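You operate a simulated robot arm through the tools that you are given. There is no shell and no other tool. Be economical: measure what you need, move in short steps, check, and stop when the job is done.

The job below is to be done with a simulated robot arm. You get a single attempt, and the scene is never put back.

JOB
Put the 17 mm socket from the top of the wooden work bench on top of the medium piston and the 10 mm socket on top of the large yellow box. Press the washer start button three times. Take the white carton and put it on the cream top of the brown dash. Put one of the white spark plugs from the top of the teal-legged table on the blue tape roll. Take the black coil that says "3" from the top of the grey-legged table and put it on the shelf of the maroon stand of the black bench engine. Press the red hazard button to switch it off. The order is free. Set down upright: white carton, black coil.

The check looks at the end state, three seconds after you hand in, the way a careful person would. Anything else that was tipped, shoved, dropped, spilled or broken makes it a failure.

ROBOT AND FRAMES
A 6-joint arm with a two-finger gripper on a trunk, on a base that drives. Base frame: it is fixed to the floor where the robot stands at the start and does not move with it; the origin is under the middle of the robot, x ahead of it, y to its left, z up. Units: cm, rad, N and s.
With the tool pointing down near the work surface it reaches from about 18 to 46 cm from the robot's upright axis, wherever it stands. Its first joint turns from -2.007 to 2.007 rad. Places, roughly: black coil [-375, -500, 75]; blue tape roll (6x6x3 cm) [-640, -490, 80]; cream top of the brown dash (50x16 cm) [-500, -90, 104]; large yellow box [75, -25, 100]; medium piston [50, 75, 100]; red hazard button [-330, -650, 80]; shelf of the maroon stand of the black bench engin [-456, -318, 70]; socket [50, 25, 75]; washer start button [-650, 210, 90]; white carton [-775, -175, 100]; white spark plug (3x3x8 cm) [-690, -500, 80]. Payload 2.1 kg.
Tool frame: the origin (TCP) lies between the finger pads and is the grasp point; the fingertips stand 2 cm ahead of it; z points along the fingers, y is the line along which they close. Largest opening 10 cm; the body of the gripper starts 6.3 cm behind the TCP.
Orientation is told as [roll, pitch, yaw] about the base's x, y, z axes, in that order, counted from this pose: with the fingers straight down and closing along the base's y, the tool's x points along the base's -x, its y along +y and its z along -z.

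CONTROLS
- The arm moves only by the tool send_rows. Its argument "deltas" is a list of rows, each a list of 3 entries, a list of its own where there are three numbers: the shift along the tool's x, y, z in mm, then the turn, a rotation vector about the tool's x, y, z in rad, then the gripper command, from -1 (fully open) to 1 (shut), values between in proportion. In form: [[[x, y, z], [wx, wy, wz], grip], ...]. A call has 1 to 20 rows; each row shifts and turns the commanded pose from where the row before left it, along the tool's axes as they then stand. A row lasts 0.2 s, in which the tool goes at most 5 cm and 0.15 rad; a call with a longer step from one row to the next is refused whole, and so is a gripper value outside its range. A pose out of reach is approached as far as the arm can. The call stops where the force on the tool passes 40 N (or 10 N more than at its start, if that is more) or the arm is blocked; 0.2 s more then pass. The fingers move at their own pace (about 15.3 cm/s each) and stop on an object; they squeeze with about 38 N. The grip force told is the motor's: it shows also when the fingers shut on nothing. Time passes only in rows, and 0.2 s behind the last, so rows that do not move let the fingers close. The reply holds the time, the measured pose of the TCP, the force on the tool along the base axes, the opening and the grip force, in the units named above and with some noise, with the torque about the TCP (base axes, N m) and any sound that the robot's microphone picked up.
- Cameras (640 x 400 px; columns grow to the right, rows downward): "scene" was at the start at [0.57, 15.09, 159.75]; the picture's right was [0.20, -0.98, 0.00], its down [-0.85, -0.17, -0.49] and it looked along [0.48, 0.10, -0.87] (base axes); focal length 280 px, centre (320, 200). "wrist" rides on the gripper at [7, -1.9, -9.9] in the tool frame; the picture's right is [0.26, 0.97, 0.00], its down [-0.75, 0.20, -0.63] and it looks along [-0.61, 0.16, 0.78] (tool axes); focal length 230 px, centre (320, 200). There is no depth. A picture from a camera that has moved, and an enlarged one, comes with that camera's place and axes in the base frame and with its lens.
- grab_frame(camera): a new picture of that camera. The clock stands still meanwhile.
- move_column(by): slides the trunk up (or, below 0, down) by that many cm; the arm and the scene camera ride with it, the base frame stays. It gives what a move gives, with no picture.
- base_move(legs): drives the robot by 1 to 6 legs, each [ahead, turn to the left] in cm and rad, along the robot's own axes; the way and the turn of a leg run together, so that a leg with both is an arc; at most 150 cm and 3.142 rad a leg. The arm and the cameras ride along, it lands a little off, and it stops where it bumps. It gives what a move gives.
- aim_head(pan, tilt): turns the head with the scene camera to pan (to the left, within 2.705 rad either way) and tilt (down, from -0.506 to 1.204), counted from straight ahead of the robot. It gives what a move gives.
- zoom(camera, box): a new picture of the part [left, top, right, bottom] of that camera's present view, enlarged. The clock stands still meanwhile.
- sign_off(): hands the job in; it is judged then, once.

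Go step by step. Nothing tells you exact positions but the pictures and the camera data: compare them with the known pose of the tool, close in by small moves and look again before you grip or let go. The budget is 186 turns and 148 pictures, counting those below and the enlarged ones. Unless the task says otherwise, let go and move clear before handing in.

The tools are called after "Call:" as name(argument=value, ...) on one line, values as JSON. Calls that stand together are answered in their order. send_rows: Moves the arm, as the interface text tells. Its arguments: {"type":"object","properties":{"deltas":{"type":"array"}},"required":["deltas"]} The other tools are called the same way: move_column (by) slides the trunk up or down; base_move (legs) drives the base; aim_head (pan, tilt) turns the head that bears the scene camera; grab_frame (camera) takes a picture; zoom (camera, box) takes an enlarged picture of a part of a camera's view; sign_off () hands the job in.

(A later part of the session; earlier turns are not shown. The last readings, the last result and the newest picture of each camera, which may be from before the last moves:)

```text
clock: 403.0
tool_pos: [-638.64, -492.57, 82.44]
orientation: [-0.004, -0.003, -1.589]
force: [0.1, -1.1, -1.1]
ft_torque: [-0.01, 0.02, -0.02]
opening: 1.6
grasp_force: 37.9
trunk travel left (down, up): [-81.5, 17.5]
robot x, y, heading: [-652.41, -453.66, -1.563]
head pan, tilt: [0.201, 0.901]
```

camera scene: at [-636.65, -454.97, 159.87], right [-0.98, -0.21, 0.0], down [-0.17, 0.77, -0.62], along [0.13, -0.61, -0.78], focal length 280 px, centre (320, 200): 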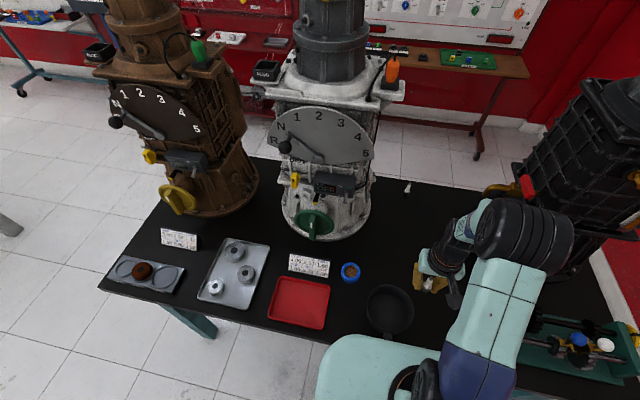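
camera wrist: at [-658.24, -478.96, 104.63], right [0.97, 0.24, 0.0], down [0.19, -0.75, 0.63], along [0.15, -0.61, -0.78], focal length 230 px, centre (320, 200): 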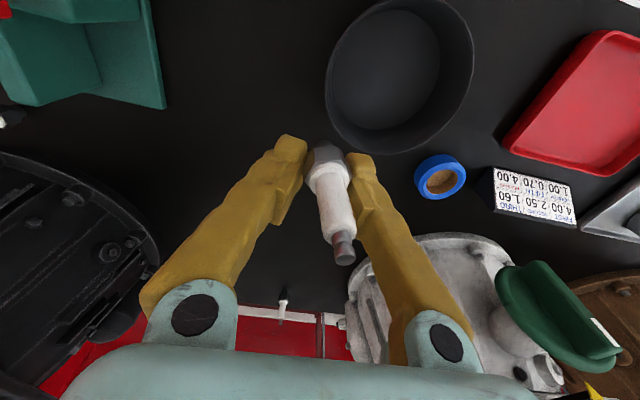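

Call:
send_rows(deltas=[[[0, 0, 4], [0, 0, 0], 1], [[0, 0, 0], [0, 0, 0], 1]])

Call:
send_rows(deltas=[[[0, 0, 4], [0, 0, 0], 1], [[0, 0, 0], [0, 0, 0], 1]])

Call:
send_rows(deltas=[[[0, 0, 3], [0, 0, 0], 1], [[0, 0, 0], [0, 0, 0], 1]])

```text
clock: 403.6
tool_pos: [-638.51, -492.56, 81.97]
orientation: [-0.004, -0.001, -1.59]
force: [-0.1, -0.4, 0.0]
ft_torque: [-0.04, -0.02, -0.01]
opening: 1.61
grasp_force: 38.5
trunk travel left (down, up): [-81.5, 17.5]
robot x, y, heading: [-652.41, -453.33, -1.56]
head pan, tilt: [0.201, 0.901]
```

```text
clock: 404.2
tool_pos: [-638.63, -492.55, 81.58]
orientation: [-0.002, -0.002, -1.59]
force: [-0.1, 0.8, -0.8]
ft_torque: [-0.01, -0.02, 0.01]
opening: 1.59
grasp_force: 38.1
trunk travel left (down, up): [-81.5, 17.5]
robot x, y, heading: [-652.3, -453.49, -1.557]
head pan, tilt: [0.201, 0.901]
```

```text
clock: 404.8
tool_pos: [-638.6, -492.39, 81.22]
orientation: [-0.004, -0.001, -1.59]
force: [0.1, -0.4, 0.1]
ft_torque: [-0.01, 0.0, 0.0]
opening: 1.59
grasp_force: 38.1
trunk travel left (down, up): [-81.5, 17.5]
robot x, y, heading: [-652.13, -453.64, -1.559]
head pan, tilt: [0.201, 0.901]
```

Call:
send_rows(deltas=[[[0, 0, 4], [0, 0, 0], 1], [[0, 0, 0], [0, 0, 0], 1]])

Call:
zoom(camera="wrist", box=[230, 80, 410, 240])

```text
clock: 405.4
tool_pos: [-638.64, -492.53, 80.87]
orientation: [-0.001, -0.005, -1.593]
force: [0.1, -2.1, 13.0]
ft_torque: [-0.13, 0.21, 0.06]
opening: 1.59
grasp_force: 38.2
trunk travel left (down, up): [-81.5, 17.5]
robot x, y, heading: [-652.59, -453.52, -1.563]
head pan, tilt: [0.201, 0.901]
```

```text
2.50 times, centred on (320, 160) of wrist
camera zoom: at [-640.34, -485.32, 90.99], right [0.97, 0.24, 0.0], down [0.19, -0.75, 0.63], along [0.15, -0.62, -0.77], focal length 575 px, centre (320, 300)
```

zoom: 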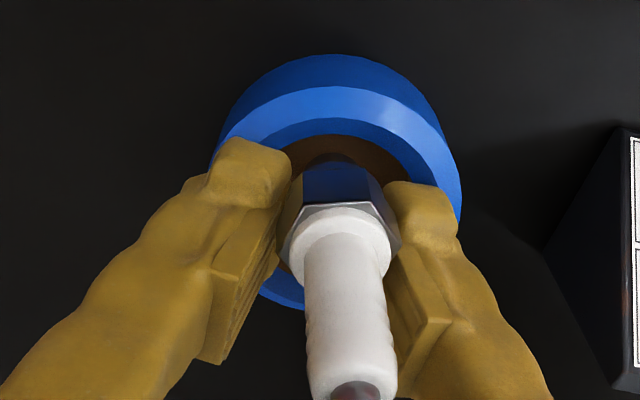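

Contact at 13 N with the plug inside the core. I'll ease, open and rise.

Call:
send_rows(deltas=[[[0, 0, -1], [0, 0, 0], 1], [[0, 0, 0], [0, 0, 0], 0.6], [[0, 0, 0], [0, 0, 0], 0.5], [[0, 0, 0], [0, 0, 0], 0.4], [[0, 0, 0], [0, 0, 0], 0.4], [[0, 0, -20], [0, 0, 0], 0.4], [[0, 0, -40], [0, 0, 0], 0.4], [[0, 0, -40], [0, 0, 0], 0.4], [[0, 0, -30], [0, 0, 0], 0.4], [[40, 0, 0], [0, 0, 0], 0.4], [[40, 0, 0], [0, 0, 0], 0.4]])

Call:
zoom(camera="scene", box=[250, 190, 430, 320])

```text
clock: 407.8
tool_pos: [-638.39, -484.42, 94.14]
orientation: [-0.004, -0.004, -1.59]
force: [0.2, 0.3, -1.1]
ft_torque: [-0.01, 0.0, -0.02]
opening: 3.0
grasp_force: 0.1
trunk travel left (down, up): [-81.5, 17.5]
robot x, y, heading: [-652.02, -453.35, -1.558]
head pan, tilt: [0.201, 0.901]
```

```text
3.08 times, centred on (340, 255) of scene
camera zoom: at [-636.64, -454.81, 159.87], right [-0.98, -0.21, 0.0], down [-0.16, 0.77, -0.62], along [0.13, -0.61, -0.78], focal length 861 px, centre (258, 31)
```

zoom: 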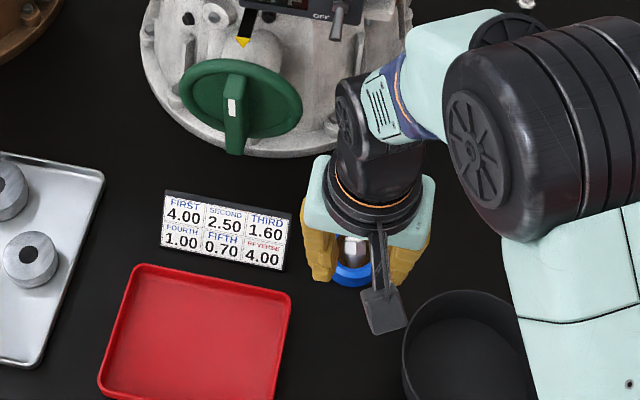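

Call:
base_move(legs=[[-27, 0], [0, 1.571], [140, 0], [115, 0]])

Call:
aim_head(pan=-1.2, tilt=0.6)

Call:
grab_frame(camera="scene")

```text
clock: 423.7
tool_pos: [-401.95, -432.78, 94.21]
orientation: [0.009, 0.002, -0.182]
force: [0.1, 1.0, 0.4]
ft_torque: [-0.05, 0.07, 0.01]
opening: 2.99
grasp_force: 0.1
trunk travel left (down, up): [-81.5, 17.5]
robot x, y, heading: [-434.58, -439.51, -0.172]
head pan, tilt: [0.201, 0.901]
stopped in leg 4: the robot was blocked; the commanded pose is now the measured one
```

```text
clock: 425.2
tool_pos: [-402.17, -431.97, 94.27]
orientation: [0.002, -0.002, -0.179]
force: [1.0, -0.6, -1.2]
ft_torque: [0.02, -0.02, -0.04]
opening: 3.01
grasp_force: 0.0
trunk travel left (down, up): [-81.5, 17.5]
robot x, y, heading: [-434.69, -439.1, -0.173]
head pan, tilt: [-1.201, 0.6]
```

```text
17 pictures are left
camera scene: at [-436.25, -433.41, 162.34], right [-0.98, -0.2, 0.0], down [-0.11, 0.55, -0.83], along [0.16, -0.81, -0.56], focal length 280 px, centre (320, 200)
```

scene: 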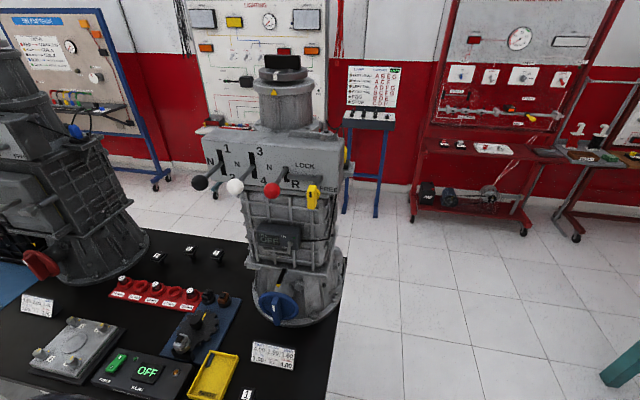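

The robot bumped near the table corner; nothing seems disturbed. I'll back off and read the coil labels.

Call:
zoom(camera="scene", box=[100, 230, 260, 330])

Call:
base_move(legs=[[-14, 0]])

```text
4.00 times, centred on (180, 280) of scene
camera zoom: at [-436.25, -433.41, 162.34], right [-0.98, -0.2, 0.0], down [-0.11, 0.55, -0.83], along [0.16, -0.81, -0.56], focal length 1119 px, centre (880, -120)
```

zoom: 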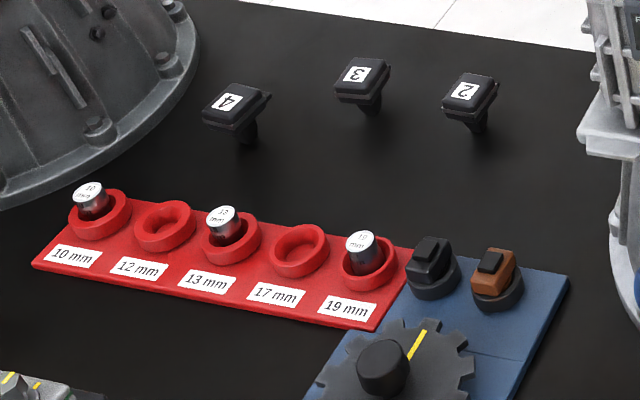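

```text
clock: 426.5
tool_pos: [-415.6, -429.69, 94.11]
orientation: [0.005, 0.002, -0.179]
force: [0.1, -0.9, 0.1]
ft_torque: [0.03, -0.02, 0.02]
opening: 3.01
grasp_force: 0.0
trunk travel left (down, up): [-81.5, 17.5]
robot x, y, heading: [-448.08, -436.9, -0.175]
head pan, tilt: [-1.201, 0.6]
```

Coil "3" stands at about (-366.6, -505.8), near the table's back edge, so I'll drive round behind the table.

Call:
base_move(legs=[[-50, 0], [0, -1.396], [148, 0], [0, 1.571], [130, 0], [0, 1.571]])

Call:
aim_head(pan=0.1, tilt=0.7)

Call:
grab_frame(camera="scene")

```text
clock: 453.5
tool_pos: [-375.42, -542.47, 94.19]
orientation: [0.004, -0.002, 1.535]
force: [0.8, 0.5, -0.3]
ft_torque: [-0.02, -0.02, 0.0]
opening: 2.99
grasp_force: 0.0
trunk travel left (down, up): [-81.5, 17.5]
robot x, y, heading: [-363.59, -574.1, 1.536]
head pan, tilt: [-1.201, 0.6]
```

```text
clock: 455.0
tool_pos: [-375.36, -542.37, 94.27]
orientation: [0.004, -0.001, 1.533]
force: [1.1, -0.5, -0.4]
ft_torque: [0.0, -0.04, 0.03]
opening: 3.0
grasp_force: 0.3
trunk travel left (down, up): [-81.5, 17.5]
robot x, y, heading: [-363.78, -573.59, 1.545]
head pan, tilt: [0.099, 0.7]
```

```text
15 pictures are left
camera scene: at [-378.17, -570.84, 161.48], right [1.0, 0.07, 0.0], down [0.04, -0.64, -0.76], along [-0.05, 0.76, -0.64], focal length 280 px, centre (320, 200)
```

scene: 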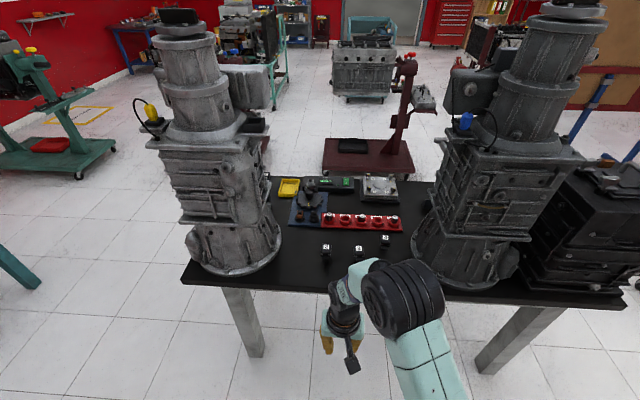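

Call:
base_move(legs=[[24, 0]])

Call:
grab_frame(camera="wrist")

```text
clock: 456.7
tool_pos: [-375.01, -518.72, 94.15]
orientation: [0.005, 0.0, 1.543]
force: [-0.5, -1.2, 0.4]
ft_torque: [-0.05, -0.02, 0.02]
opening: 3.0
grasp_force: 0.0
trunk travel left (down, up): [-81.5, 17.5]
robot x, y, heading: [-362.6, -549.6, 1.55]
head pan, tilt: [0.099, 0.7]
```

```text
14 pictures are left
camera wrist: at [-373.37, -525.64, 104.26], right [-0.97, -0.23, 0.0], down [-0.18, 0.75, 0.63], along [-0.15, 0.61, -0.77], focal length 230 px, centre (320, 200)
```

wrist: 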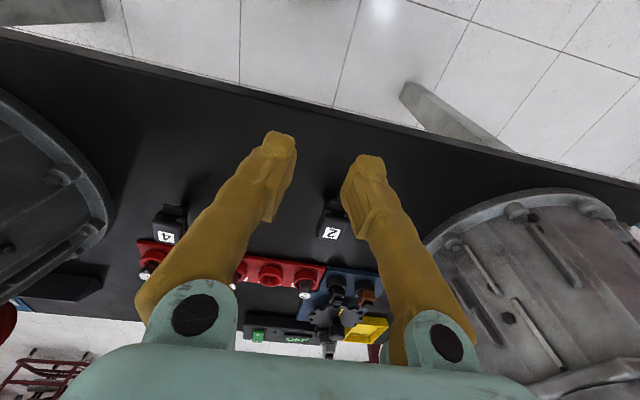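

Call:
base_move(legs=[[4.5, 0]])

Call:
send_rows(deltas=[[[0, -32, 0], [0, 0, 0], -0.4], [[0, -32, 0], [0, 0, 0], -0.4], [[0, 0, 0], [0, 0, 0], -0.4]])

Call:
grab_frame(camera="wrist")

```text
clock: 457.6
tool_pos: [-374.92, -514.84, 94.46]
orientation: [0.002, -0.008, 1.543]
force: [0.9, -0.7, 0.2]
ft_torque: [0.05, -0.02, 0.0]
opening: 2.98
grasp_force: 0.1
trunk travel left (down, up): [-81.5, 17.5]
robot x, y, heading: [-362.62, -545.39, 1.55]
head pan, tilt: [0.099, 0.7]
```

```text
clock: 458.4
tool_pos: [-368.8, -514.27, 94.14]
orientation: [0.001, 0.001, 1.544]
force: [-1.3, 1.3, 0.0]
ft_torque: [-0.01, -0.03, -0.02]
opening: 7.0
grasp_force: 0.0
trunk travel left (down, up): [-81.5, 17.5]
robot x, y, heading: [-363.02, -545.09, 1.544]
head pan, tilt: [0.099, 0.7]
```

```text
13 pictures are left
camera wrist: at [-367.12, -521.2, 104.13], right [-0.97, -0.23, 0.0], down [-0.18, 0.76, 0.63], along [-0.15, 0.61, -0.78], focal length 230 px, centre (320, 200)
```

wrist: 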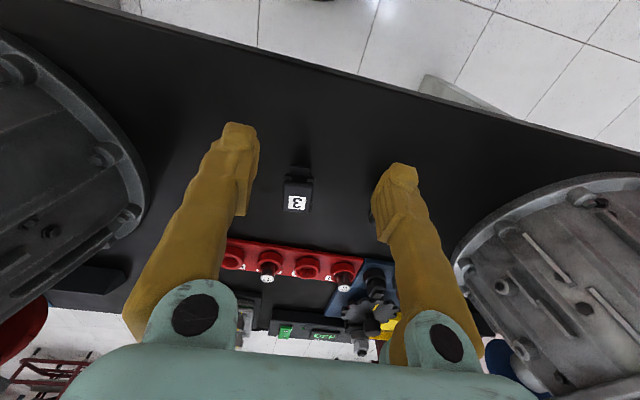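

Coil 3 is upright at about (-368.6, -502). I'll hover just above it.

Call:
send_rows(deltas=[[[-40, 0, 0], [0, 0, 0], -0.3], [[-40, -1, 0], [0, 0, 0], -0.3], [[-42, -1, 10], [0, 0, 0], -0.3], [[0, 0, 40], [0, 0, 0], -0.3], [[0, 0, 40], [0, 0, 0], -0.3], [[0, 0, 0], [0, 0, 0], -0.3]])

Call:
zoom(camera="wrist", box=[200, 80, 440, 240])

```text
clock: 459.8
tool_pos: [-368.49, -502.13, 84.88]
orientation: [0.003, -0.002, 1.543]
force: [-0.4, 0.5, 0.1]
ft_torque: [0.01, 0.0, 0.01]
opening: 6.49
grasp_force: 0.0
trunk travel left (down, up): [-81.5, 17.5]
robot x, y, heading: [-362.84, -545.28, 1.55]
head pan, tilt: [0.099, 0.7]
```

```text
2.50 times, centred on (320, 160) of wrist
camera zoom: at [-366.72, -509.01, 94.98], right [-0.97, -0.23, 0.0], down [-0.18, 0.75, 0.63], along [-0.15, 0.61, -0.78], focal length 575 px, centre (320, 300)
```

zoom: 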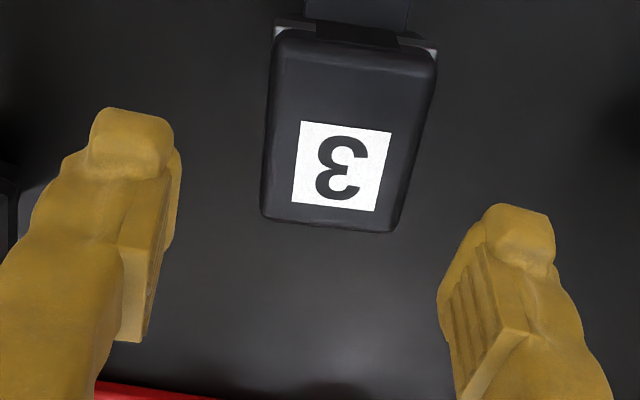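

Call:
send_rows(deltas=[[[18, 1, 0], [0, 0, 0], -0.3], [[0, 0, 20], [0, 0, 0], -0.3], [[0, 0, 18], [0, 0, 0], -0.3], [[0, 0, 0], [0, 0, 0], 0], [[0, 0, 0], [0, 0, 0], 0.3], [[0, 0, 0], [0, 0, 0], 1], [[0, 0, 0], [0, 0, 0], 1], [[0, 0, -20], [0, 0, 0], 1], [[0, 0, -40], [0, 0, 0], 1], [[0, 0, -40], [0, 0, 0], 1]])

Call:
grab_frame(camera="wrist")

```text
clock: 462.0
tool_pos: [-368.2, -504.13, 91.4]
orientation: [0.0, -0.001, 1.544]
force: [0.7, 0.4, -1.4]
ft_torque: [-0.02, 0.01, 0.03]
opening: 3.44
grasp_force: 38.0
trunk travel left (down, up): [-81.5, 17.5]
robot x, y, heading: [-362.73, -544.82, 1.547]
head pan, tilt: [0.099, 0.7]
```

```text
11 pictures are left
camera wrist: at [-366.61, -511.01, 101.5], right [-0.97, -0.23, 0.0], down [-0.18, 0.75, 0.63], along [-0.15, 0.61, -0.78], focal length 230 px, centre (320, 200)
```

wrist: 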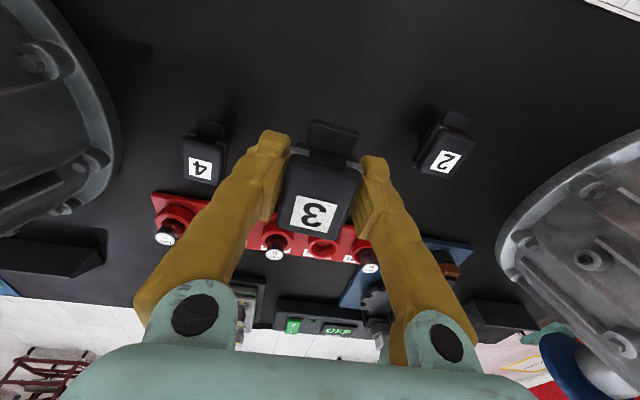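

Coil 3 is held. I'll retract and take the known corridor round to the black engine's stand shelf.

Call:
send_rows(deltas=[[[20, -10, -40], [0, 0, 0], 1], [[40, -20, -10], [0, 0, 0], 1], [[40, -20, 0], [0, 0, 0], 1]])

Call:
base_move(legs=[[-30, 0], [0, 1.571], [138, 0], [0, -1.571], [146, 0], [0, 1.571]])

```text
clock: 462.8
tool_pos: [-363.19, -514.3, 96.23]
orientation: [0.003, -0.003, 1.543]
force: [0.1, 0.1, -1.9]
ft_torque: [0.03, 0.04, 0.04]
opening: 3.43
grasp_force: 38.1
trunk travel left (down, up): [-81.5, 17.5]
robot x, y, heading: [-362.68, -545.34, 1.548]
head pan, tilt: [0.099, 0.7]
```

```text
clock: 489.6
tool_pos: [-525.9, -431.37, 96.2]
orientation: [0.001, -0.002, 3.118]
force: [0.6, -0.2, -1.2]
ft_torque: [0.0, -0.02, -0.01]
opening: 3.45
grasp_force: 37.7
trunk travel left (down, up): [-81.5, 17.5]
robot x, y, heading: [-495.22, -430.58, 3.122]
head pan, tilt: [0.099, 0.7]
```

Call:
base_move(legs=[[86, 0], [0, -1.55], [150, 0], [43, 0], [0, -1.571], [150, 0]])

Call:
aim_head(pan=-1.4, tilt=0.8)

Call:
grab_frame(camera="scene")

```text
clock: 518.1
tool_pos: [-404.6, -223.24, 96.13]
orientation: [0.002, -0.002, 0.06]
force: [1.1, 0.5, -1.4]
ft_torque: [0.01, 0.02, 0.05]
opening: 3.48
grasp_force: 39.0
trunk travel left (down, up): [-81.5, 17.5]
robot x, y, heading: [-435.6, -226.53, 0.065]
head pan, tilt: [0.099, 0.7]
```

```text
clock: 519.8
tool_pos: [-404.6, -223.41, 96.18]
orientation: [0.0, -0.002, 0.058]
force: [-0.4, -0.6, -1.8]
ft_torque: [-0.02, 0.02, -0.04]
opening: 3.5
grasp_force: 38.0
trunk travel left (down, up): [-81.5, 17.5]
robot x, y, heading: [-435.41, -226.63, 0.066]
head pan, tilt: [-1.4, 0.799]
```

```text
10 pictures are left
camera scene: at [-440.2, -220.96, 160.66], right [-0.97, -0.23, 0.0], down [-0.17, 0.7, -0.7], along [0.16, -0.68, -0.72], focal length 280 px, centre (320, 200)
```

scene: 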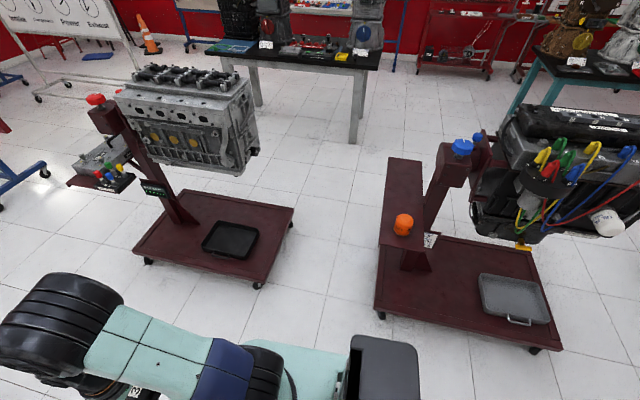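

The shelf spans about x -463…-447, y -345…-288 with the orange knob near y -298. I'll drive beside it, facing -y.

Call:
base_move(legs=[[15.5, 0], [0, -1.636], [66, 0]])

Call:
send_rows(deltas=[[[0, -30, 0], [0, 0, 0.1], 1], [[0, -40, 0], [0, 0, 0.12], 1], [[0, -40, 0], [0, 0, 0.12], 1], [[0, -40, 0], [0, 0, 0.12], 1], [[0, -40, 0], [0, 0, 0.12], 1], [[0, 0, 0], [0, 0, 0.12], 1], [[0, 0, 0], [0, 0, 0.1], 1], [[0, 0, 0], [0, 0, 0], 1]])

Call:
grab_frame(camera="wrist")

```text
clock: 528.4
tool_pos: [-421.14, -322.88, 96.23]
orientation: [0.002, -0.001, -1.598]
force: [0.3, 0.5, -1.6]
ft_torque: [0.01, 0.03, 0.01]
opening: 3.45
grasp_force: 37.7
trunk travel left (down, up): [-81.5, 17.5]
robot x, y, heading: [-421.76, -291.99, -1.597]
head pan, tilt: [-1.4, 0.799]
```

```text
clock: 530.2
tool_pos: [-439.29, -317.91, 96.04]
orientation: [0.004, 0.001, -2.399]
force: [-0.3, 0.0, -1.4]
ft_torque: [0.0, -0.04, 0.02]
opening: 3.5
grasp_force: 38.1
trunk travel left (down, up): [-81.5, 17.5]
robot x, y, heading: [-421.55, -292.12, -1.595]
head pan, tilt: [-1.4, 0.799]
```

```text
9 pictures are left
camera wrist: at [-435.32, -311.83, 106.13], right [0.84, -0.54, 0.0], down [-0.42, -0.65, 0.63], along [-0.34, -0.53, -0.78], focal length 230 px, centre (320, 200)
```

wrist: 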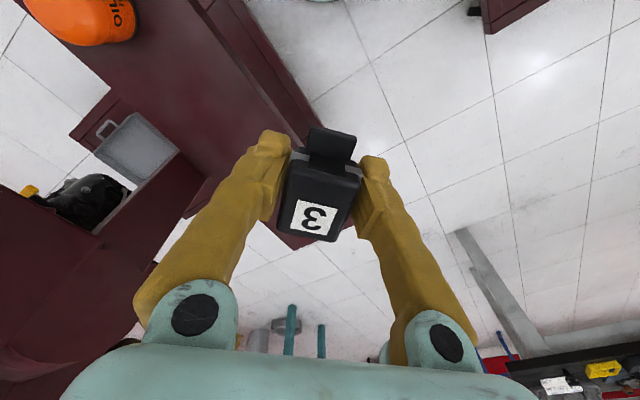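

Call:
send_rows(deltas=[[[-44, -22, 0], [0, 0, 0], 1], [[-44, -22, 0], [0, 0, 0], 1], [[-44, -22, 0], [0, 0, 0], 1], [[0, 0, 40], [0, 0, 0], 1], [[0, 0, 40], [0, 0, 0], 1], [[0, 0, 20], [0, 0, 0], 1], [[0, 0, 0], [0, 0, 0], 1]])

Call:
grab_frame(camera="wrist")

```text
clock: 531.8
tool_pos: [-453.28, -322.35, 86.2]
orientation: [0.005, 0.001, -2.399]
force: [-0.7, -0.1, -0.9]
ft_torque: [-0.02, 0.02, -0.03]
opening: 3.48
grasp_force: 38.5
trunk travel left (down, up): [-81.5, 17.5]
robot x, y, heading: [-421.39, -292.11, -1.599]
head pan, tilt: [-1.4, 0.799]
```

```text
8 pictures are left
camera wrist: at [-449.55, -316.1, 96.25], right [0.84, -0.54, 0.0], down [-0.42, -0.65, 0.63], along [-0.34, -0.53, -0.78], focal length 230 px, centre (320, 200)
```

wrist: 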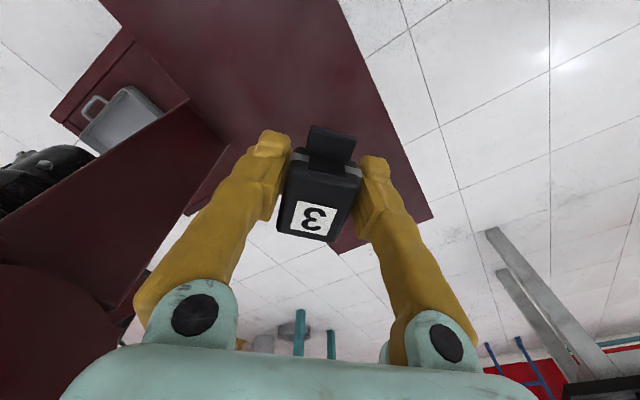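

The shelf is x -464…-448; I'll shift 1.5 cm inward and lower with force checks.

Call:
send_rows(deltas=[[[-11, -10, 0], [0, 0, 0], 1], [[0, 0, 30], [0, 0, 0], 1], [[0, 0, 25], [0, 0, 0], 1], [[0, 0, 0], [0, 0, 0], 1]])

Call:
send_rows(deltas=[[[0, 0, 5], [0, 0, 0], 1], [[0, 0, 0], [0, 0, 0], 1]])

Call:
send_rows(deltas=[[[0, 0, 4], [0, 0, 0], 1], [[0, 0, 0], [0, 0, 0], 1]])

```text
clock: 532.8
tool_pos: [-453.71, -321.37, 81.04]
orientation: [0.004, 0.002, -2.399]
force: [0.0, 0.3, -1.4]
ft_torque: [-0.06, -0.02, -0.05]
opening: 3.49
grasp_force: 38.0
out of reach, approached as far as the arm can: row 2, 3
trunk travel left (down, up): [-81.5, 17.5]
robot x, y, heading: [-421.64, -292.19, -1.595]
head pan, tilt: [-1.4, 0.799]
```

```text
clock: 533.4
tool_pos: [-453.83, -321.22, 80.65]
orientation: [0.004, 0.002, -2.4]
force: [0.5, 1.0, -1.6]
ft_torque: [0.02, -0.01, -0.01]
opening: 3.49
grasp_force: 38.1
trunk travel left (down, up): [-81.5, 17.5]
robot x, y, heading: [-421.73, -291.72, -1.59]
head pan, tilt: [-1.4, 0.799]
```

```text
clock: 534.0
tool_pos: [-453.57, -321.34, 80.34]
orientation: [0.004, 0.0, -2.399]
force: [-0.8, 0.5, -2.0]
ft_torque: [0.02, 0.0, 0.01]
opening: 3.46
grasp_force: 37.8
out of reach, approached as far as the arm can: row 1
trunk travel left (down, up): [-81.5, 17.5]
robot x, y, heading: [-421.61, -292.41, -1.593]
head pan, tilt: [-1.4, 0.799]
```

The arm is at its lower limit, so I'll lower with the trunk in small steps.

Call:
move_column(by=-1.5)

Call:
move_column(by=-0.7)

Call:
grab_frame(camera="wrist")

```text
clock: 534.6
tool_pos: [-453.61, -321.27, 78.77]
orientation: [0.004, 0.002, -2.398]
force: [0.5, -1.3, -2.6]
ft_torque: [0.01, -0.01, 0.0]
opening: 3.51
grasp_force: 38.0
trunk travel left (down, up): [-80.0, 19.0]
robot x, y, heading: [-421.74, -292.48, -1.593]
head pan, tilt: [-1.4, 0.799]
```

```text
clock: 535.2
tool_pos: [-453.52, -321.23, 78.06]
orientation: [0.003, 0.002, -2.397]
force: [-0.1, -0.2, -1.4]
ft_torque: [0.01, -0.02, 0.02]
opening: 3.48
grasp_force: 38.1
trunk travel left (down, up): [-79.3, 19.7]
robot x, y, heading: [-421.42, -292.07, -1.594]
head pan, tilt: [-1.4, 0.799]
```

```text
7 pictures are left
camera wrist: at [-449.76, -315.04, 88.16], right [0.84, -0.54, 0.0], down [-0.42, -0.65, 0.63], along [-0.34, -0.53, -0.78], focal length 230 px, centre (320, 200)
```

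wrist: 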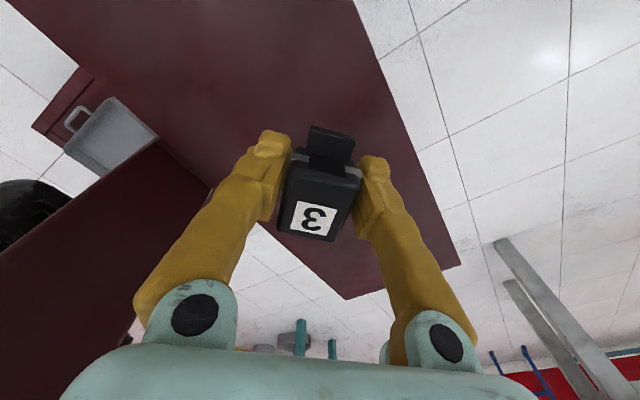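

Triangulation puts the shelf at z ≈ 68, so about 4 cm remain.

Call:
move_column(by=-2.5)

Call:
move_column(by=-0.5)

Call:
move_column(by=-0.4)

```text
clock: 535.9
tool_pos: [-453.65, -321.29, 75.55]
orientation: [0.003, 0.0, -2.399]
force: [-0.3, -0.8, -1.8]
ft_torque: [0.01, 0.01, -0.01]
opening: 3.49
grasp_force: 38.0
trunk travel left (down, up): [-76.8, 22.2]
robot x, y, heading: [-421.09, -292.32, -1.595]
head pan, tilt: [-1.4, 0.799]
```

```text
clock: 536.5
tool_pos: [-453.57, -321.18, 75.06]
orientation: [0.005, 0.002, -2.4]
force: [0.1, 0.4, -1.4]
ft_torque: [0.02, 0.07, -0.02]
opening: 3.49
grasp_force: 38.0
trunk travel left (down, up): [-76.3, 22.7]
robot x, y, heading: [-421.36, -292.23, -1.598]
head pan, tilt: [-1.4, 0.799]
```

```text
clock: 537.0
tool_pos: [-453.74, -321.24, 74.7]
orientation: [0.004, 0.002, -2.4]
force: [0.1, 0.2, -2.2]
ft_torque: [0.02, -0.02, 0.0]
opening: 3.48
grasp_force: 38.1
trunk travel left (down, up): [-75.9, 23.1]
robot x, y, heading: [-421.65, -292.02, -1.593]
head pan, tilt: [-1.4, 0.799]
```

Call:
move_column(by=-0.4)

Call:
move_column(by=-0.4)

Call:
move_column(by=-0.3)

```text
clock: 537.5
tool_pos: [-453.56, -321.23, 74.33]
orientation: [0.004, 0.002, -2.397]
force: [1.4, -0.7, 0.4]
ft_torque: [0.01, -0.02, 0.05]
opening: 3.46
grasp_force: 37.5
trunk travel left (down, up): [-75.5, 23.5]
robot x, y, heading: [-421.84, -292.0, -1.594]
head pan, tilt: [-1.4, 0.799]
```

```text
clock: 538.0
tool_pos: [-453.45, -321.22, 74.23]
orientation: [0.002, -0.009, -2.398]
force: [-1.0, -3.1, 29.3]
ft_torque: [-0.1, 0.27, -0.01]
opening: 3.46
grasp_force: 37.7
trunk travel left (down, up): [-75.1, 23.9]
robot x, y, heading: [-422.01, -292.1, -1.598]
head pan, tilt: [-1.4, 0.799]
```

```text
clock: 538.6
tool_pos: [-453.45, -321.21, 73.92]
orientation: [0.0, -0.007, -2.397]
force: [-1.1, -5.8, 36.7]
ft_torque: [-0.25, 0.14, 0.02]
opening: 3.33
grasp_force: 38.1
trunk travel left (down, up): [-74.8, 24.2]
robot x, y, heading: [-421.44, -292.25, -1.591]
head pan, tilt: [-1.4, 0.799]
```

Contact. I'll ease 0.5 cm, open slowly and raise the trunk.

Call:
move_column(by=0.5)

Call:
send_rows(deltas=[[[0, 0, 0], [0, 0, 0], 0.3], [[0, 0, 0], [0, 0, 0], 0.25], [[0, 0, 0], [0, 0, 0], 0.15], [[0, 0, 0], [0, 0, 0], 0], [[0, 0, 0], [0, 0, 0], -0.2], [[0, 0, 0], [0, 0, 0], -0.2]])

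Call:
move_column(by=18)

Call:
grab_frame(camera="wrist")

```text
clock: 539.1
tool_pos: [-453.3, -321.02, 73.98]
orientation: [0.003, 0.008, -2.4]
force: [0.5, -0.9, 0.0]
ft_torque: [0.01, 0.01, -0.01]
opening: 3.3
grasp_force: 37.9
trunk travel left (down, up): [-75.3, 23.7]
robot x, y, heading: [-421.36, -291.58, -1.596]
head pan, tilt: [-1.4, 0.799]
```

```text
clock: 540.5
tool_pos: [-453.6, -321.29, 74.06]
orientation: [0.004, 0.003, -2.398]
force: [-0.7, 0.1, 0.0]
ft_torque: [0.01, 0.03, -0.01]
opening: 6.0
grasp_force: 0.1
trunk travel left (down, up): [-75.3, 23.7]
robot x, y, heading: [-421.58, -292.22, -1.592]
head pan, tilt: [-1.4, 0.799]
```

```text
clock: 542.5
tool_pos: [-453.56, -321.12, 92.02]
orientation: [0.003, 0.001, -2.398]
force: [0.2, 0.0, -0.6]
ft_torque: [0.03, -0.03, -0.02]
opening: 5.99
grasp_force: 0.0
trunk travel left (down, up): [-93.3, 5.7]
robot x, y, heading: [-421.7, -291.96, -1.595]
head pan, tilt: [-1.4, 0.799]
```

```text
6 pictures are left
camera wrist: at [-449.74, -315.03, 102.17], right [0.84, -0.54, 0.0], down [-0.42, -0.65, 0.63], along [-0.34, -0.53, -0.78], focal length 230 px, centre (320, 200)
```

wrist: 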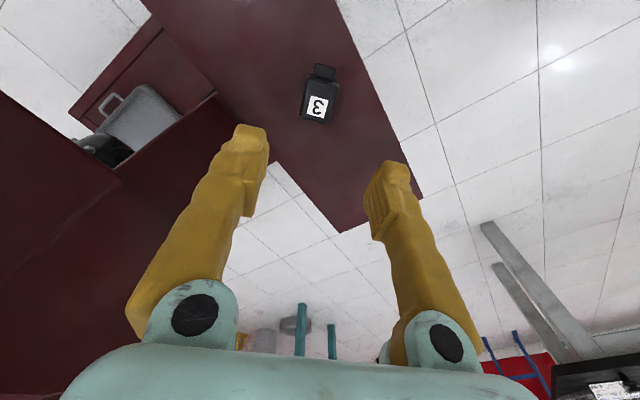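

Coil 3 stands upright on the shelf. Now back out, centre the arm, and drive to the hazard button area.

Call:
base_move(legs=[[-66, 0]])

Call:
send_rows(deltas=[[[27, 30, 0], [0, 0, 0], 0], [[27, 30, 0], [0, 0, 0], 0], [[27, 30, 0], [0, 0, 0], 0], [[27, 30, 0], [0, 0, 0], 0], [[27, 30, 0], [0, 0, 0], 0], [[27, 30, 0], [0, 0, 0], 0], [[27, 30, 0], [0, 0, 0], 0], [[27, 28, 0], [0, 0, 0], 0], [[0, 0, 0], [0, 0, -0.14], 1], [[0, 0, 0], [0, 0, -0.14], 1], [[0, 0, 0], [0, 0, -0.14], 1], [[0, 0, 0], [0, 0, -0.14], 1], [[0, 0, 0], [0, 0, -0.14], 1], [[0, 0, 0], [0, 0, -0.1], 1]])

Call:
base_move(legs=[[0, -1.547], [150, 0], [12, 0], [0, 1.571]])

```text
clock: 546.1
tool_pos: [-452.15, -256.13, 92.17]
orientation: [0.0, 0.002, -2.398]
force: [-0.2, 0.0, -0.2]
ft_torque: [-0.01, 0.0, 0.0]
opening: 6.0
grasp_force: 0.0
trunk travel left (down, up): [-93.3, 5.7]
robot x, y, heading: [-419.94, -227.07, -1.593]
head pan, tilt: [-1.4, 0.799]
```

```text
clock: 549.1
tool_pos: [-427.14, -268.52, 86.35]
orientation: [0.003, -0.001, -1.596]
force: [0.0, 0.2, 0.1]
ft_torque: [0.02, 0.01, -0.01]
opening: 0.0
grasp_force: 29.3
out of reach, approached as far as the arm can: row 1, 2, 3, 4, 5, 6, 7, 8
trunk travel left (down, up): [-93.3, 5.7]
robot x, y, heading: [-419.42, -227.14, -1.592]
head pan, tilt: [-1.4, 0.799]
```

```text
clock: 564.9
tool_pos: [-588.98, -269.84, 86.27]
orientation: [0.003, 0.001, -1.591]
force: [-0.2, 0.0, -0.2]
ft_torque: [0.01, 0.01, 0.03]
opening: 0.01
grasp_force: 29.7
trunk travel left (down, up): [-93.3, 5.7]
robot x, y, heading: [-582.48, -227.87, -1.583]
head pan, tilt: [-1.4, 0.799]
```

Call:
send_rows(deltas=[[[0, 0, -40], [0, 0, 0], 1], [[0, 0, -40], [0, 0, 0], 1], [[20, 0, -30], [0, 0, 0], 1], [[40, 0, 0], [0, 0, 0], 1], [[40, 10, 0], [0, 0, 0], 1], [[0, 20, 0], [0, 0, 0], 1]])

Call:
base_move(legs=[[150, 0], [51, 0], [0, 1.571], [85, 0], [0, -1.571]])

```text
clock: 566.3
tool_pos: [-587.01, -265.57, 95.23]
orientation: [0.001, -0.004, -1.591]
force: [-0.2, 0.7, 0.3]
ft_torque: [-0.09, -0.02, 0.01]
opening: 0.01
grasp_force: 30.0
out of reach, approached as far as the arm can: row 1, 2, 3, 4
trunk travel left (down, up): [-93.3, 5.7]
robot x, y, heading: [-582.3, -228.48, -1.582]
head pan, tilt: [-1.4, 0.799]
```

```text
clock: 588.1
tool_pos: [-502.46, -462.18, 95.09]
orientation: [0.003, 0.0, -1.515]
force: [0.0, -0.2, -0.3]
ft_torque: [0.0, 0.0, -0.02]
opening: 0.0
grasp_force: 29.8
trunk travel left (down, up): [-93.3, 5.7]
robot x, y, heading: [-500.31, -424.52, -1.509]
head pan, tilt: [-1.4, 0.799]
```

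Call:
base_move(legs=[[75, -0.062], [75, 0], [0, 1.571], [148, 0]])

Call:
aim_head(pan=-1.5, tilt=0.6)

Call:
grab_frame(camera="scene")

```text
clock: 606.4
tool_pos: [-319.26, -593.44, 95.15]
orientation: [0.003, -0.002, -0.078]
force: [0.0, 0.8, -1.3]
ft_torque: [0.0, -0.01, 0.03]
opening: 0.0
grasp_force: 29.6
trunk travel left (down, up): [-93.3, 5.7]
robot x, y, heading: [-356.16, -586.27, -0.071]
head pan, tilt: [-1.4, 0.799]
```

```text
clock: 607.2
tool_pos: [-319.4, -593.47, 95.11]
orientation: [0.004, 0.001, -0.077]
force: [-0.3, 0.3, -0.2]
ft_torque: [-0.01, 0.02, -0.02]
opening: 0.01
grasp_force: 29.3
trunk travel left (down, up): [-93.3, 5.7]
robot x, y, heading: [-356.29, -586.87, -0.071]
head pan, tilt: [-1.499, 0.6]
```

```text
5 pictures are left
camera scene: at [-361.16, -581.05, 174.14], right [-1.0, 0.0, 0.0], down [0.0, 0.57, -0.82], along [0.0, -0.82, -0.57], focal length 280 px, centre (320, 200)
```

scene: 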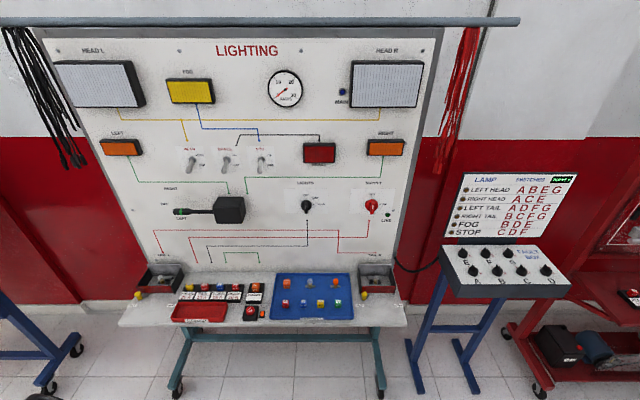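

Call:
zoom(camera="scene", box=[165, 250, 365, 335])

```text
3.20 times, centred on (265, 292) of scene
camera zoom: at [-361.16, -581.05, 174.14], right [-1.0, 0.0, 0.0], down [0.0, 0.57, -0.82], along [0.0, -0.82, -0.57], focal length 895 px, centre (496, -96)
```

zoom: 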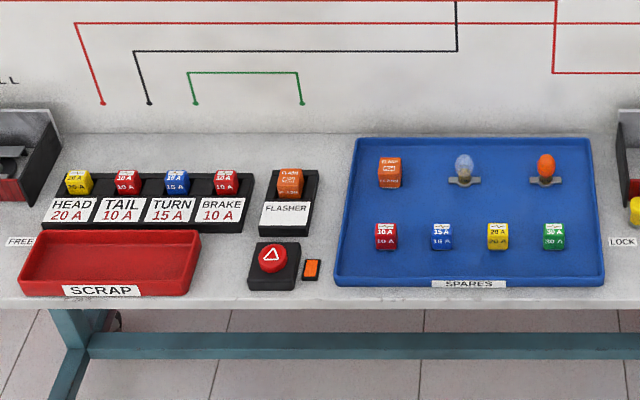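

The red hazard button (triangle) is near (-335.2, -643, 81). I'll line up in front of it.

Call:
base_move(legs=[[21, 0], [0, -1.5], [12, 0]])

Call:
grab_frame(camera="wrist")

```text
clock: 613.3
tool_pos: [-340.04, -636.65, 95.47]
orientation: [0.003, -0.01, -1.585]
force: [0.8, 0.7, 0.1]
ft_torque: [-0.02, -0.01, -0.02]
opening: 0.0
grasp_force: 29.6
trunk travel left (down, up): [-93.3, 5.7]
robot x, y, heading: [-335.13, -600.46, -1.578]
head pan, tilt: [-1.499, 0.6]
```

```text
3 pictures are left
camera wrist: at [-341.8, -629.51, 105.45], right [0.97, 0.24, 0.0], down [0.19, -0.75, 0.64], along [0.16, -0.62, -0.77], focal length 230 px, centre (320, 200)
```

wrist: 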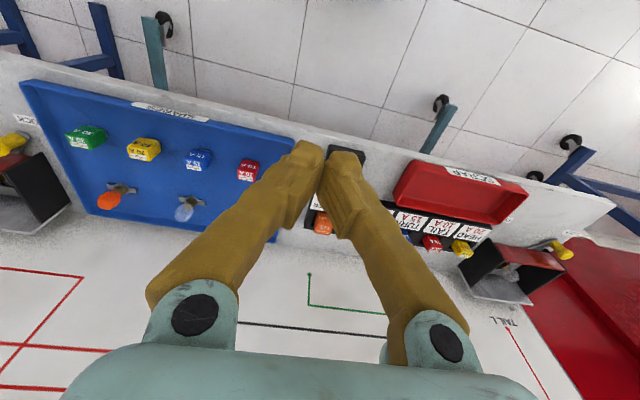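

I'll back off 2 cm, move the closed fingertips over the button, then lower by the trunk.

Call:
base_move(legs=[[-2, 0]])

Call:
send_rows(deltas=[[[-30, 24, 0], [0, 0, 0], 1], [[-30, 24, 0], [0, 0, 0], 1], [[-22, 0, 0], [0, 0, 0], 1], [[0, 0, 0], [0, 0, 0], 1]])

Call:
move_column(by=-6)

```text
clock: 614.1
tool_pos: [-339.98, -635.8, 95.0]
orientation: [0.004, 0.001, -1.583]
force: [0.2, -1.2, 0.6]
ft_torque: [0.03, -0.02, 0.0]
opening: 0.0
grasp_force: 29.3
trunk travel left (down, up): [-93.3, 5.7]
robot x, y, heading: [-335.18, -598.53, -1.578]
head pan, tilt: [-1.499, 0.6]
```

```text
clock: 615.1
tool_pos: [-335.07, -643.74, 95.23]
orientation: [0.002, -0.001, -1.585]
force: [-0.4, -0.5, -0.7]
ft_torque: [-0.01, 0.01, -0.01]
opening: 0.0
grasp_force: 29.7
trunk travel left (down, up): [-93.3, 5.7]
robot x, y, heading: [-335.17, -598.71, -1.581]
head pan, tilt: [-1.499, 0.6]
```

```text
clock: 616.1
tool_pos: [-335.19, -643.86, 89.37]
orientation: [0.003, -0.001, -1.585]
force: [-0.1, -0.4, 0.3]
ft_torque: [0.04, -0.01, 0.0]
opening: 0.0
grasp_force: 29.4
trunk travel left (down, up): [-87.3, 11.7]
robot x, y, heading: [-335.25, -598.18, -1.581]
head pan, tilt: [-1.499, 0.6]
```

Call:
zoom(camera="wrist", box=[200, 60, 440, 220])

```text
2.50 times, centred on (320, 140) of wrist
camera zoom: at [-336.92, -636.71, 99.25], right [0.97, 0.24, 0.0], down [0.19, -0.75, 0.63], along [0.16, -0.61, -0.78], focal length 575 px, centre (320, 350)
```

zoom: 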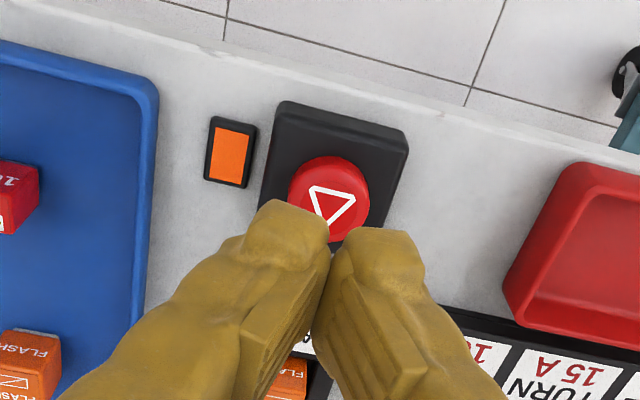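

Call:
send_rows(deltas=[[[-3, 5, 0], [0, 0, 0], 1], [[-3, 0, 0], [0, 0, 0], 1], [[0, 0, 0], [0, 0, 0], 1]])

Call:
move_column(by=-4)

Call:
move_column(by=-0.7)

Call:
move_column(by=-0.5)

```text
clock: 616.9
tool_pos: [-334.6, -644.23, 89.17]
orientation: [0.004, -0.001, -1.585]
force: [-0.7, 0.2, -0.3]
ft_torque: [0.02, 0.0, 0.05]
opening: 0.01
grasp_force: 29.9
trunk travel left (down, up): [-87.3, 11.7]
robot x, y, heading: [-335.33, -598.56, -1.582]
head pan, tilt: [-1.499, 0.6]
```

```text
clock: 617.8
tool_pos: [-334.52, -644.36, 85.24]
orientation: [0.004, -0.002, -1.585]
force: [0.6, 0.4, -0.7]
ft_torque: [-0.03, 0.01, 0.0]
opening: 0.0
grasp_force: 29.4
trunk travel left (down, up): [-83.3, 15.7]
robot x, y, heading: [-335.09, -598.14, -1.579]
head pan, tilt: [-1.499, 0.6]
```

```text
clock: 618.3
tool_pos: [-334.57, -644.38, 84.6]
orientation: [0.004, -0.002, -1.585]
force: [0.4, 0.5, -0.2]
ft_torque: [0.0, -0.03, -0.01]
opening: 0.02
grasp_force: 29.4
trunk travel left (down, up): [-82.6, 16.4]
robot x, y, heading: [-334.8, -598.07, -1.578]
head pan, tilt: [-1.499, 0.6]
```

```text
clock: 618.9
tool_pos: [-334.59, -644.27, 84.01]
orientation: [0.003, -0.001, -1.586]
force: [-0.4, 0.6, 0.5]
ft_torque: [-0.01, 0.01, 0.0]
opening: 0.0
grasp_force: 29.6
trunk travel left (down, up): [-82.1, 16.9]
robot x, y, heading: [-335.02, -598.34, -1.58]
head pan, tilt: [-1.499, 0.6]
```

Call:
move_column(by=-0.5)

Call:
move_column(by=-0.4)

Call:
move_column(by=-0.3)

```text
clock: 619.4
tool_pos: [-334.52, -644.34, 83.6]
orientation: [0.002, -0.001, -1.585]
force: [0.1, -0.4, 0.2]
ft_torque: [0.02, 0.02, -0.02]
opening: 0.0
grasp_force: 29.3
trunk travel left (down, up): [-81.6, 17.4]
robot x, y, heading: [-334.99, -598.34, -1.578]
head pan, tilt: [-1.499, 0.6]
```

```text
clock: 619.9
tool_pos: [-334.48, -644.47, 83.13]
orientation: [0.001, -0.001, -1.585]
force: [-0.3, -0.1, -0.6]
ft_torque: [0.0, 0.02, 0.02]
opening: 0.01
grasp_force: 29.6
trunk travel left (down, up): [-81.2, 17.8]
robot x, y, heading: [-335.14, -598.22, -1.582]
head pan, tilt: [-1.499, 0.6]
```

```text
clock: 620.4
tool_pos: [-334.6, -644.38, 82.94]
orientation: [0.001, -0.001, -1.586]
force: [0.4, 0.6, 0.2]
ft_torque: [-0.02, -0.01, 0.01]
opening: 0.0
grasp_force: 29.4
trunk travel left (down, up): [-80.9, 18.1]
robot x, y, heading: [-335.35, -598.2, -1.579]
head pan, tilt: [-1.499, 0.6]
```

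Call:
move_column(by=-0.4)

Call:
move_column(by=-0.3)

Call:
move_column(by=-0.3)

```text
clock: 621.0
tool_pos: [-334.67, -644.3, 82.42]
orientation: [0.002, -0.002, -1.584]
force: [-0.2, -0.6, 0.3]
ft_torque: [0.02, 0.01, -0.02]
opening: 0.0
grasp_force: 29.5
trunk travel left (down, up): [-80.5, 18.5]
robot x, y, heading: [-335.13, -598.27, -1.583]
head pan, tilt: [-1.499, 0.6]
```

```text
clock: 621.5
tool_pos: [-334.56, -644.35, 82.16]
orientation: [0.002, -0.001, -1.586]
force: [0.1, -0.2, -0.5]
ft_torque: [0.0, 0.01, 0.01]
opening: 0.0
grasp_force: 29.0
trunk travel left (down, up): [-80.2, 18.8]
robot x, y, heading: [-335.32, -598.48, -1.58]
head pan, tilt: [-1.499, 0.6]
```

```text
clock: 622.0
tool_pos: [-334.64, -644.34, 81.8]
orientation: [0.003, -0.001, -1.584]
force: [0.8, 0.2, 0.0]
ft_torque: [0.0, 0.01, 0.03]
opening: 0.0
grasp_force: 29.5
trunk travel left (down, up): [-79.9, 19.1]
robot x, y, heading: [-335.2, -597.97, -1.578]
head pan, tilt: [-1.499, 0.6]
```

Call:
zoom(camera="wrist", box=[200, 60, 440, 220])

```text
2.50 times, centred on (320, 140) of wrist
camera zoom: at [-336.39, -637.24, 91.9], right [0.97, 0.24, 0.0], down [0.19, -0.75, 0.63], along [0.16, -0.61, -0.78], focal length 575 px, centre (320, 350)
```

zoom: 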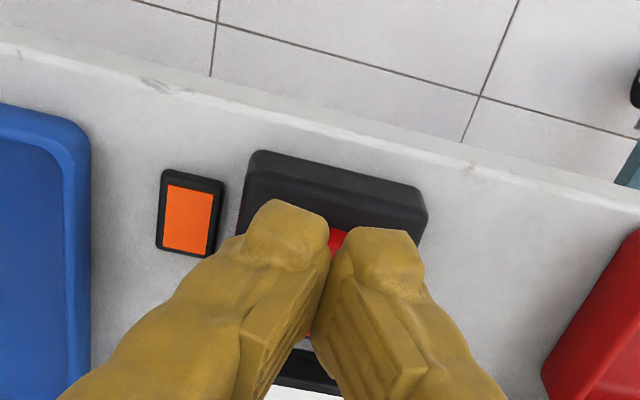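

Triangulation shows the button lower (z ≈ 76.7) and further back, near (-333.9, -646.1). I'll adjust before lowering further.

Call:
base_move(legs=[[1.3, 0]])

Call:
send_rows(deltas=[[[-3, 7, 0], [0, 0, 0], 1], [[-2, 0, 0], [0, 0, 0], 1], [[0, 0, 0], [0, 0, 0], 1]])

Call:
move_column(by=-1)

Call:
move_column(by=-0.7)

```text
clock: 622.8
tool_pos: [-334.7, -645.54, 82.02]
orientation: [0.004, -0.004, -1.585]
force: [-0.1, -0.5, -0.1]
ft_torque: [-0.01, 0.0, 0.0]
opening: 0.0
grasp_force: 29.4
trunk travel left (down, up): [-79.9, 19.1]
robot x, y, heading: [-334.93, -599.53, -1.576]
head pan, tilt: [-1.499, 0.6]
```

```text
clock: 623.6
tool_pos: [-333.88, -646.1, 81.8]
orientation: [0.0, -0.003, -1.583]
force: [0.2, 0.3, -1.1]
ft_torque: [0.01, 0.0, -0.04]
opening: 0.0
grasp_force: 29.7
trunk travel left (down, up): [-79.9, 19.1]
robot x, y, heading: [-334.98, -599.6, -1.58]
head pan, tilt: [-1.499, 0.6]
```

```text
clock: 624.1
tool_pos: [-334.07, -646.08, 80.92]
orientation: [0.003, -0.004, -1.584]
force: [-1.3, 0.0, 1.2]
ft_torque: [0.04, -0.02, -0.06]
opening: 0.0
grasp_force: 28.8
trunk travel left (down, up): [-78.9, 20.1]
robot x, y, heading: [-335.29, -599.2, -1.581]
head pan, tilt: [-1.499, 0.6]
```

```text
clock: 624.7
tool_pos: [-333.99, -646.06, 80.16]
orientation: [0.001, -0.002, -1.586]
force: [-0.7, 0.5, 0.4]
ft_torque: [0.02, 0.02, -0.01]
opening: 0.02
grasp_force: 29.4
trunk travel left (down, up): [-78.2, 20.8]
robot x, y, heading: [-335.07, -599.57, -1.576]
head pan, tilt: [-1.499, 0.6]
```

Call:
move_column(by=-0.5)

Call:
move_column(by=-0.4)

Call:
move_column(by=-0.3)

```text
clock: 625.2
tool_pos: [-333.98, -646.14, 79.67]
orientation: [0.004, -0.002, -1.585]
force: [1.2, 0.2, 0.6]
ft_torque: [-0.01, 0.03, 0.02]
opening: 0.0
grasp_force: 29.9
trunk travel left (down, up): [-77.7, 21.3]
robot x, y, heading: [-335.26, -599.64, -1.579]
head pan, tilt: [-1.499, 0.6]
```

```text
clock: 625.8
tool_pos: [-333.95, -646.05, 79.2]
orientation: [0.0, -0.001, -1.584]
force: [-0.2, 0.2, 0.1]
ft_torque: [0.0, -0.02, 0.02]
opening: 0.0
grasp_force: 29.6
trunk travel left (down, up): [-77.3, 21.7]
robot x, y, heading: [-335.36, -599.41, -1.582]
head pan, tilt: [-1.499, 0.6]
```

```text
clock: 626.3
tool_pos: [-333.88, -646.08, 79.1]
orientation: [0.004, -0.002, -1.585]
force: [0.8, 0.6, 0.8]
ft_torque: [0.01, 0.02, -0.02]
opening: 0.01
grasp_force: 29.6
trunk travel left (down, up): [-77.0, 22.0]
robot x, y, heading: [-335.24, -599.63, -1.582]
head pan, tilt: [-1.499, 0.6]
```

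Call:
move_column(by=-0.3)

Call:
move_column(by=-0.3)

Call:
move_column(by=-0.3)

```text
clock: 626.8
tool_pos: [-333.95, -646.17, 78.75]
orientation: [0.004, -0.003, -1.583]
force: [-0.1, -0.4, 4.0]
ft_torque: [0.0, 0.01, 0.02]
opening: 0.61
grasp_force: 29.4
trunk travel left (down, up): [-76.7, 22.3]
robot x, y, heading: [-335.2, -599.19, -1.584]
head pan, tilt: [-1.499, 0.6]
heard: click
```

```text
clock: 627.3
tool_pos: [-333.99, -646.19, 78.49]
orientation: [0.004, -0.005, -1.584]
force: [0.1, -1.3, 9.1]
ft_torque: [-0.08, 0.03, -0.01]
opening: 0.61
grasp_force: 29.5
trunk travel left (down, up): [-76.4, 22.6]
robot x, y, heading: [-335.5, -599.92, -1.58]
head pan, tilt: [-1.499, 0.6]
```

```text
clock: 627.9
tool_pos: [-333.94, -646.19, 78.43]
orientation: [0.003, -0.009, -1.585]
force: [0.3, -5.0, 21.5]
ft_torque: [-0.21, 0.05, 0.02]
opening: 0.58
grasp_force: 29.8
trunk travel left (down, up): [-76.1, 22.9]
robot x, y, heading: [-335.07, -599.42, -1.578]
head pan, tilt: [-1.499, 0.6]
```

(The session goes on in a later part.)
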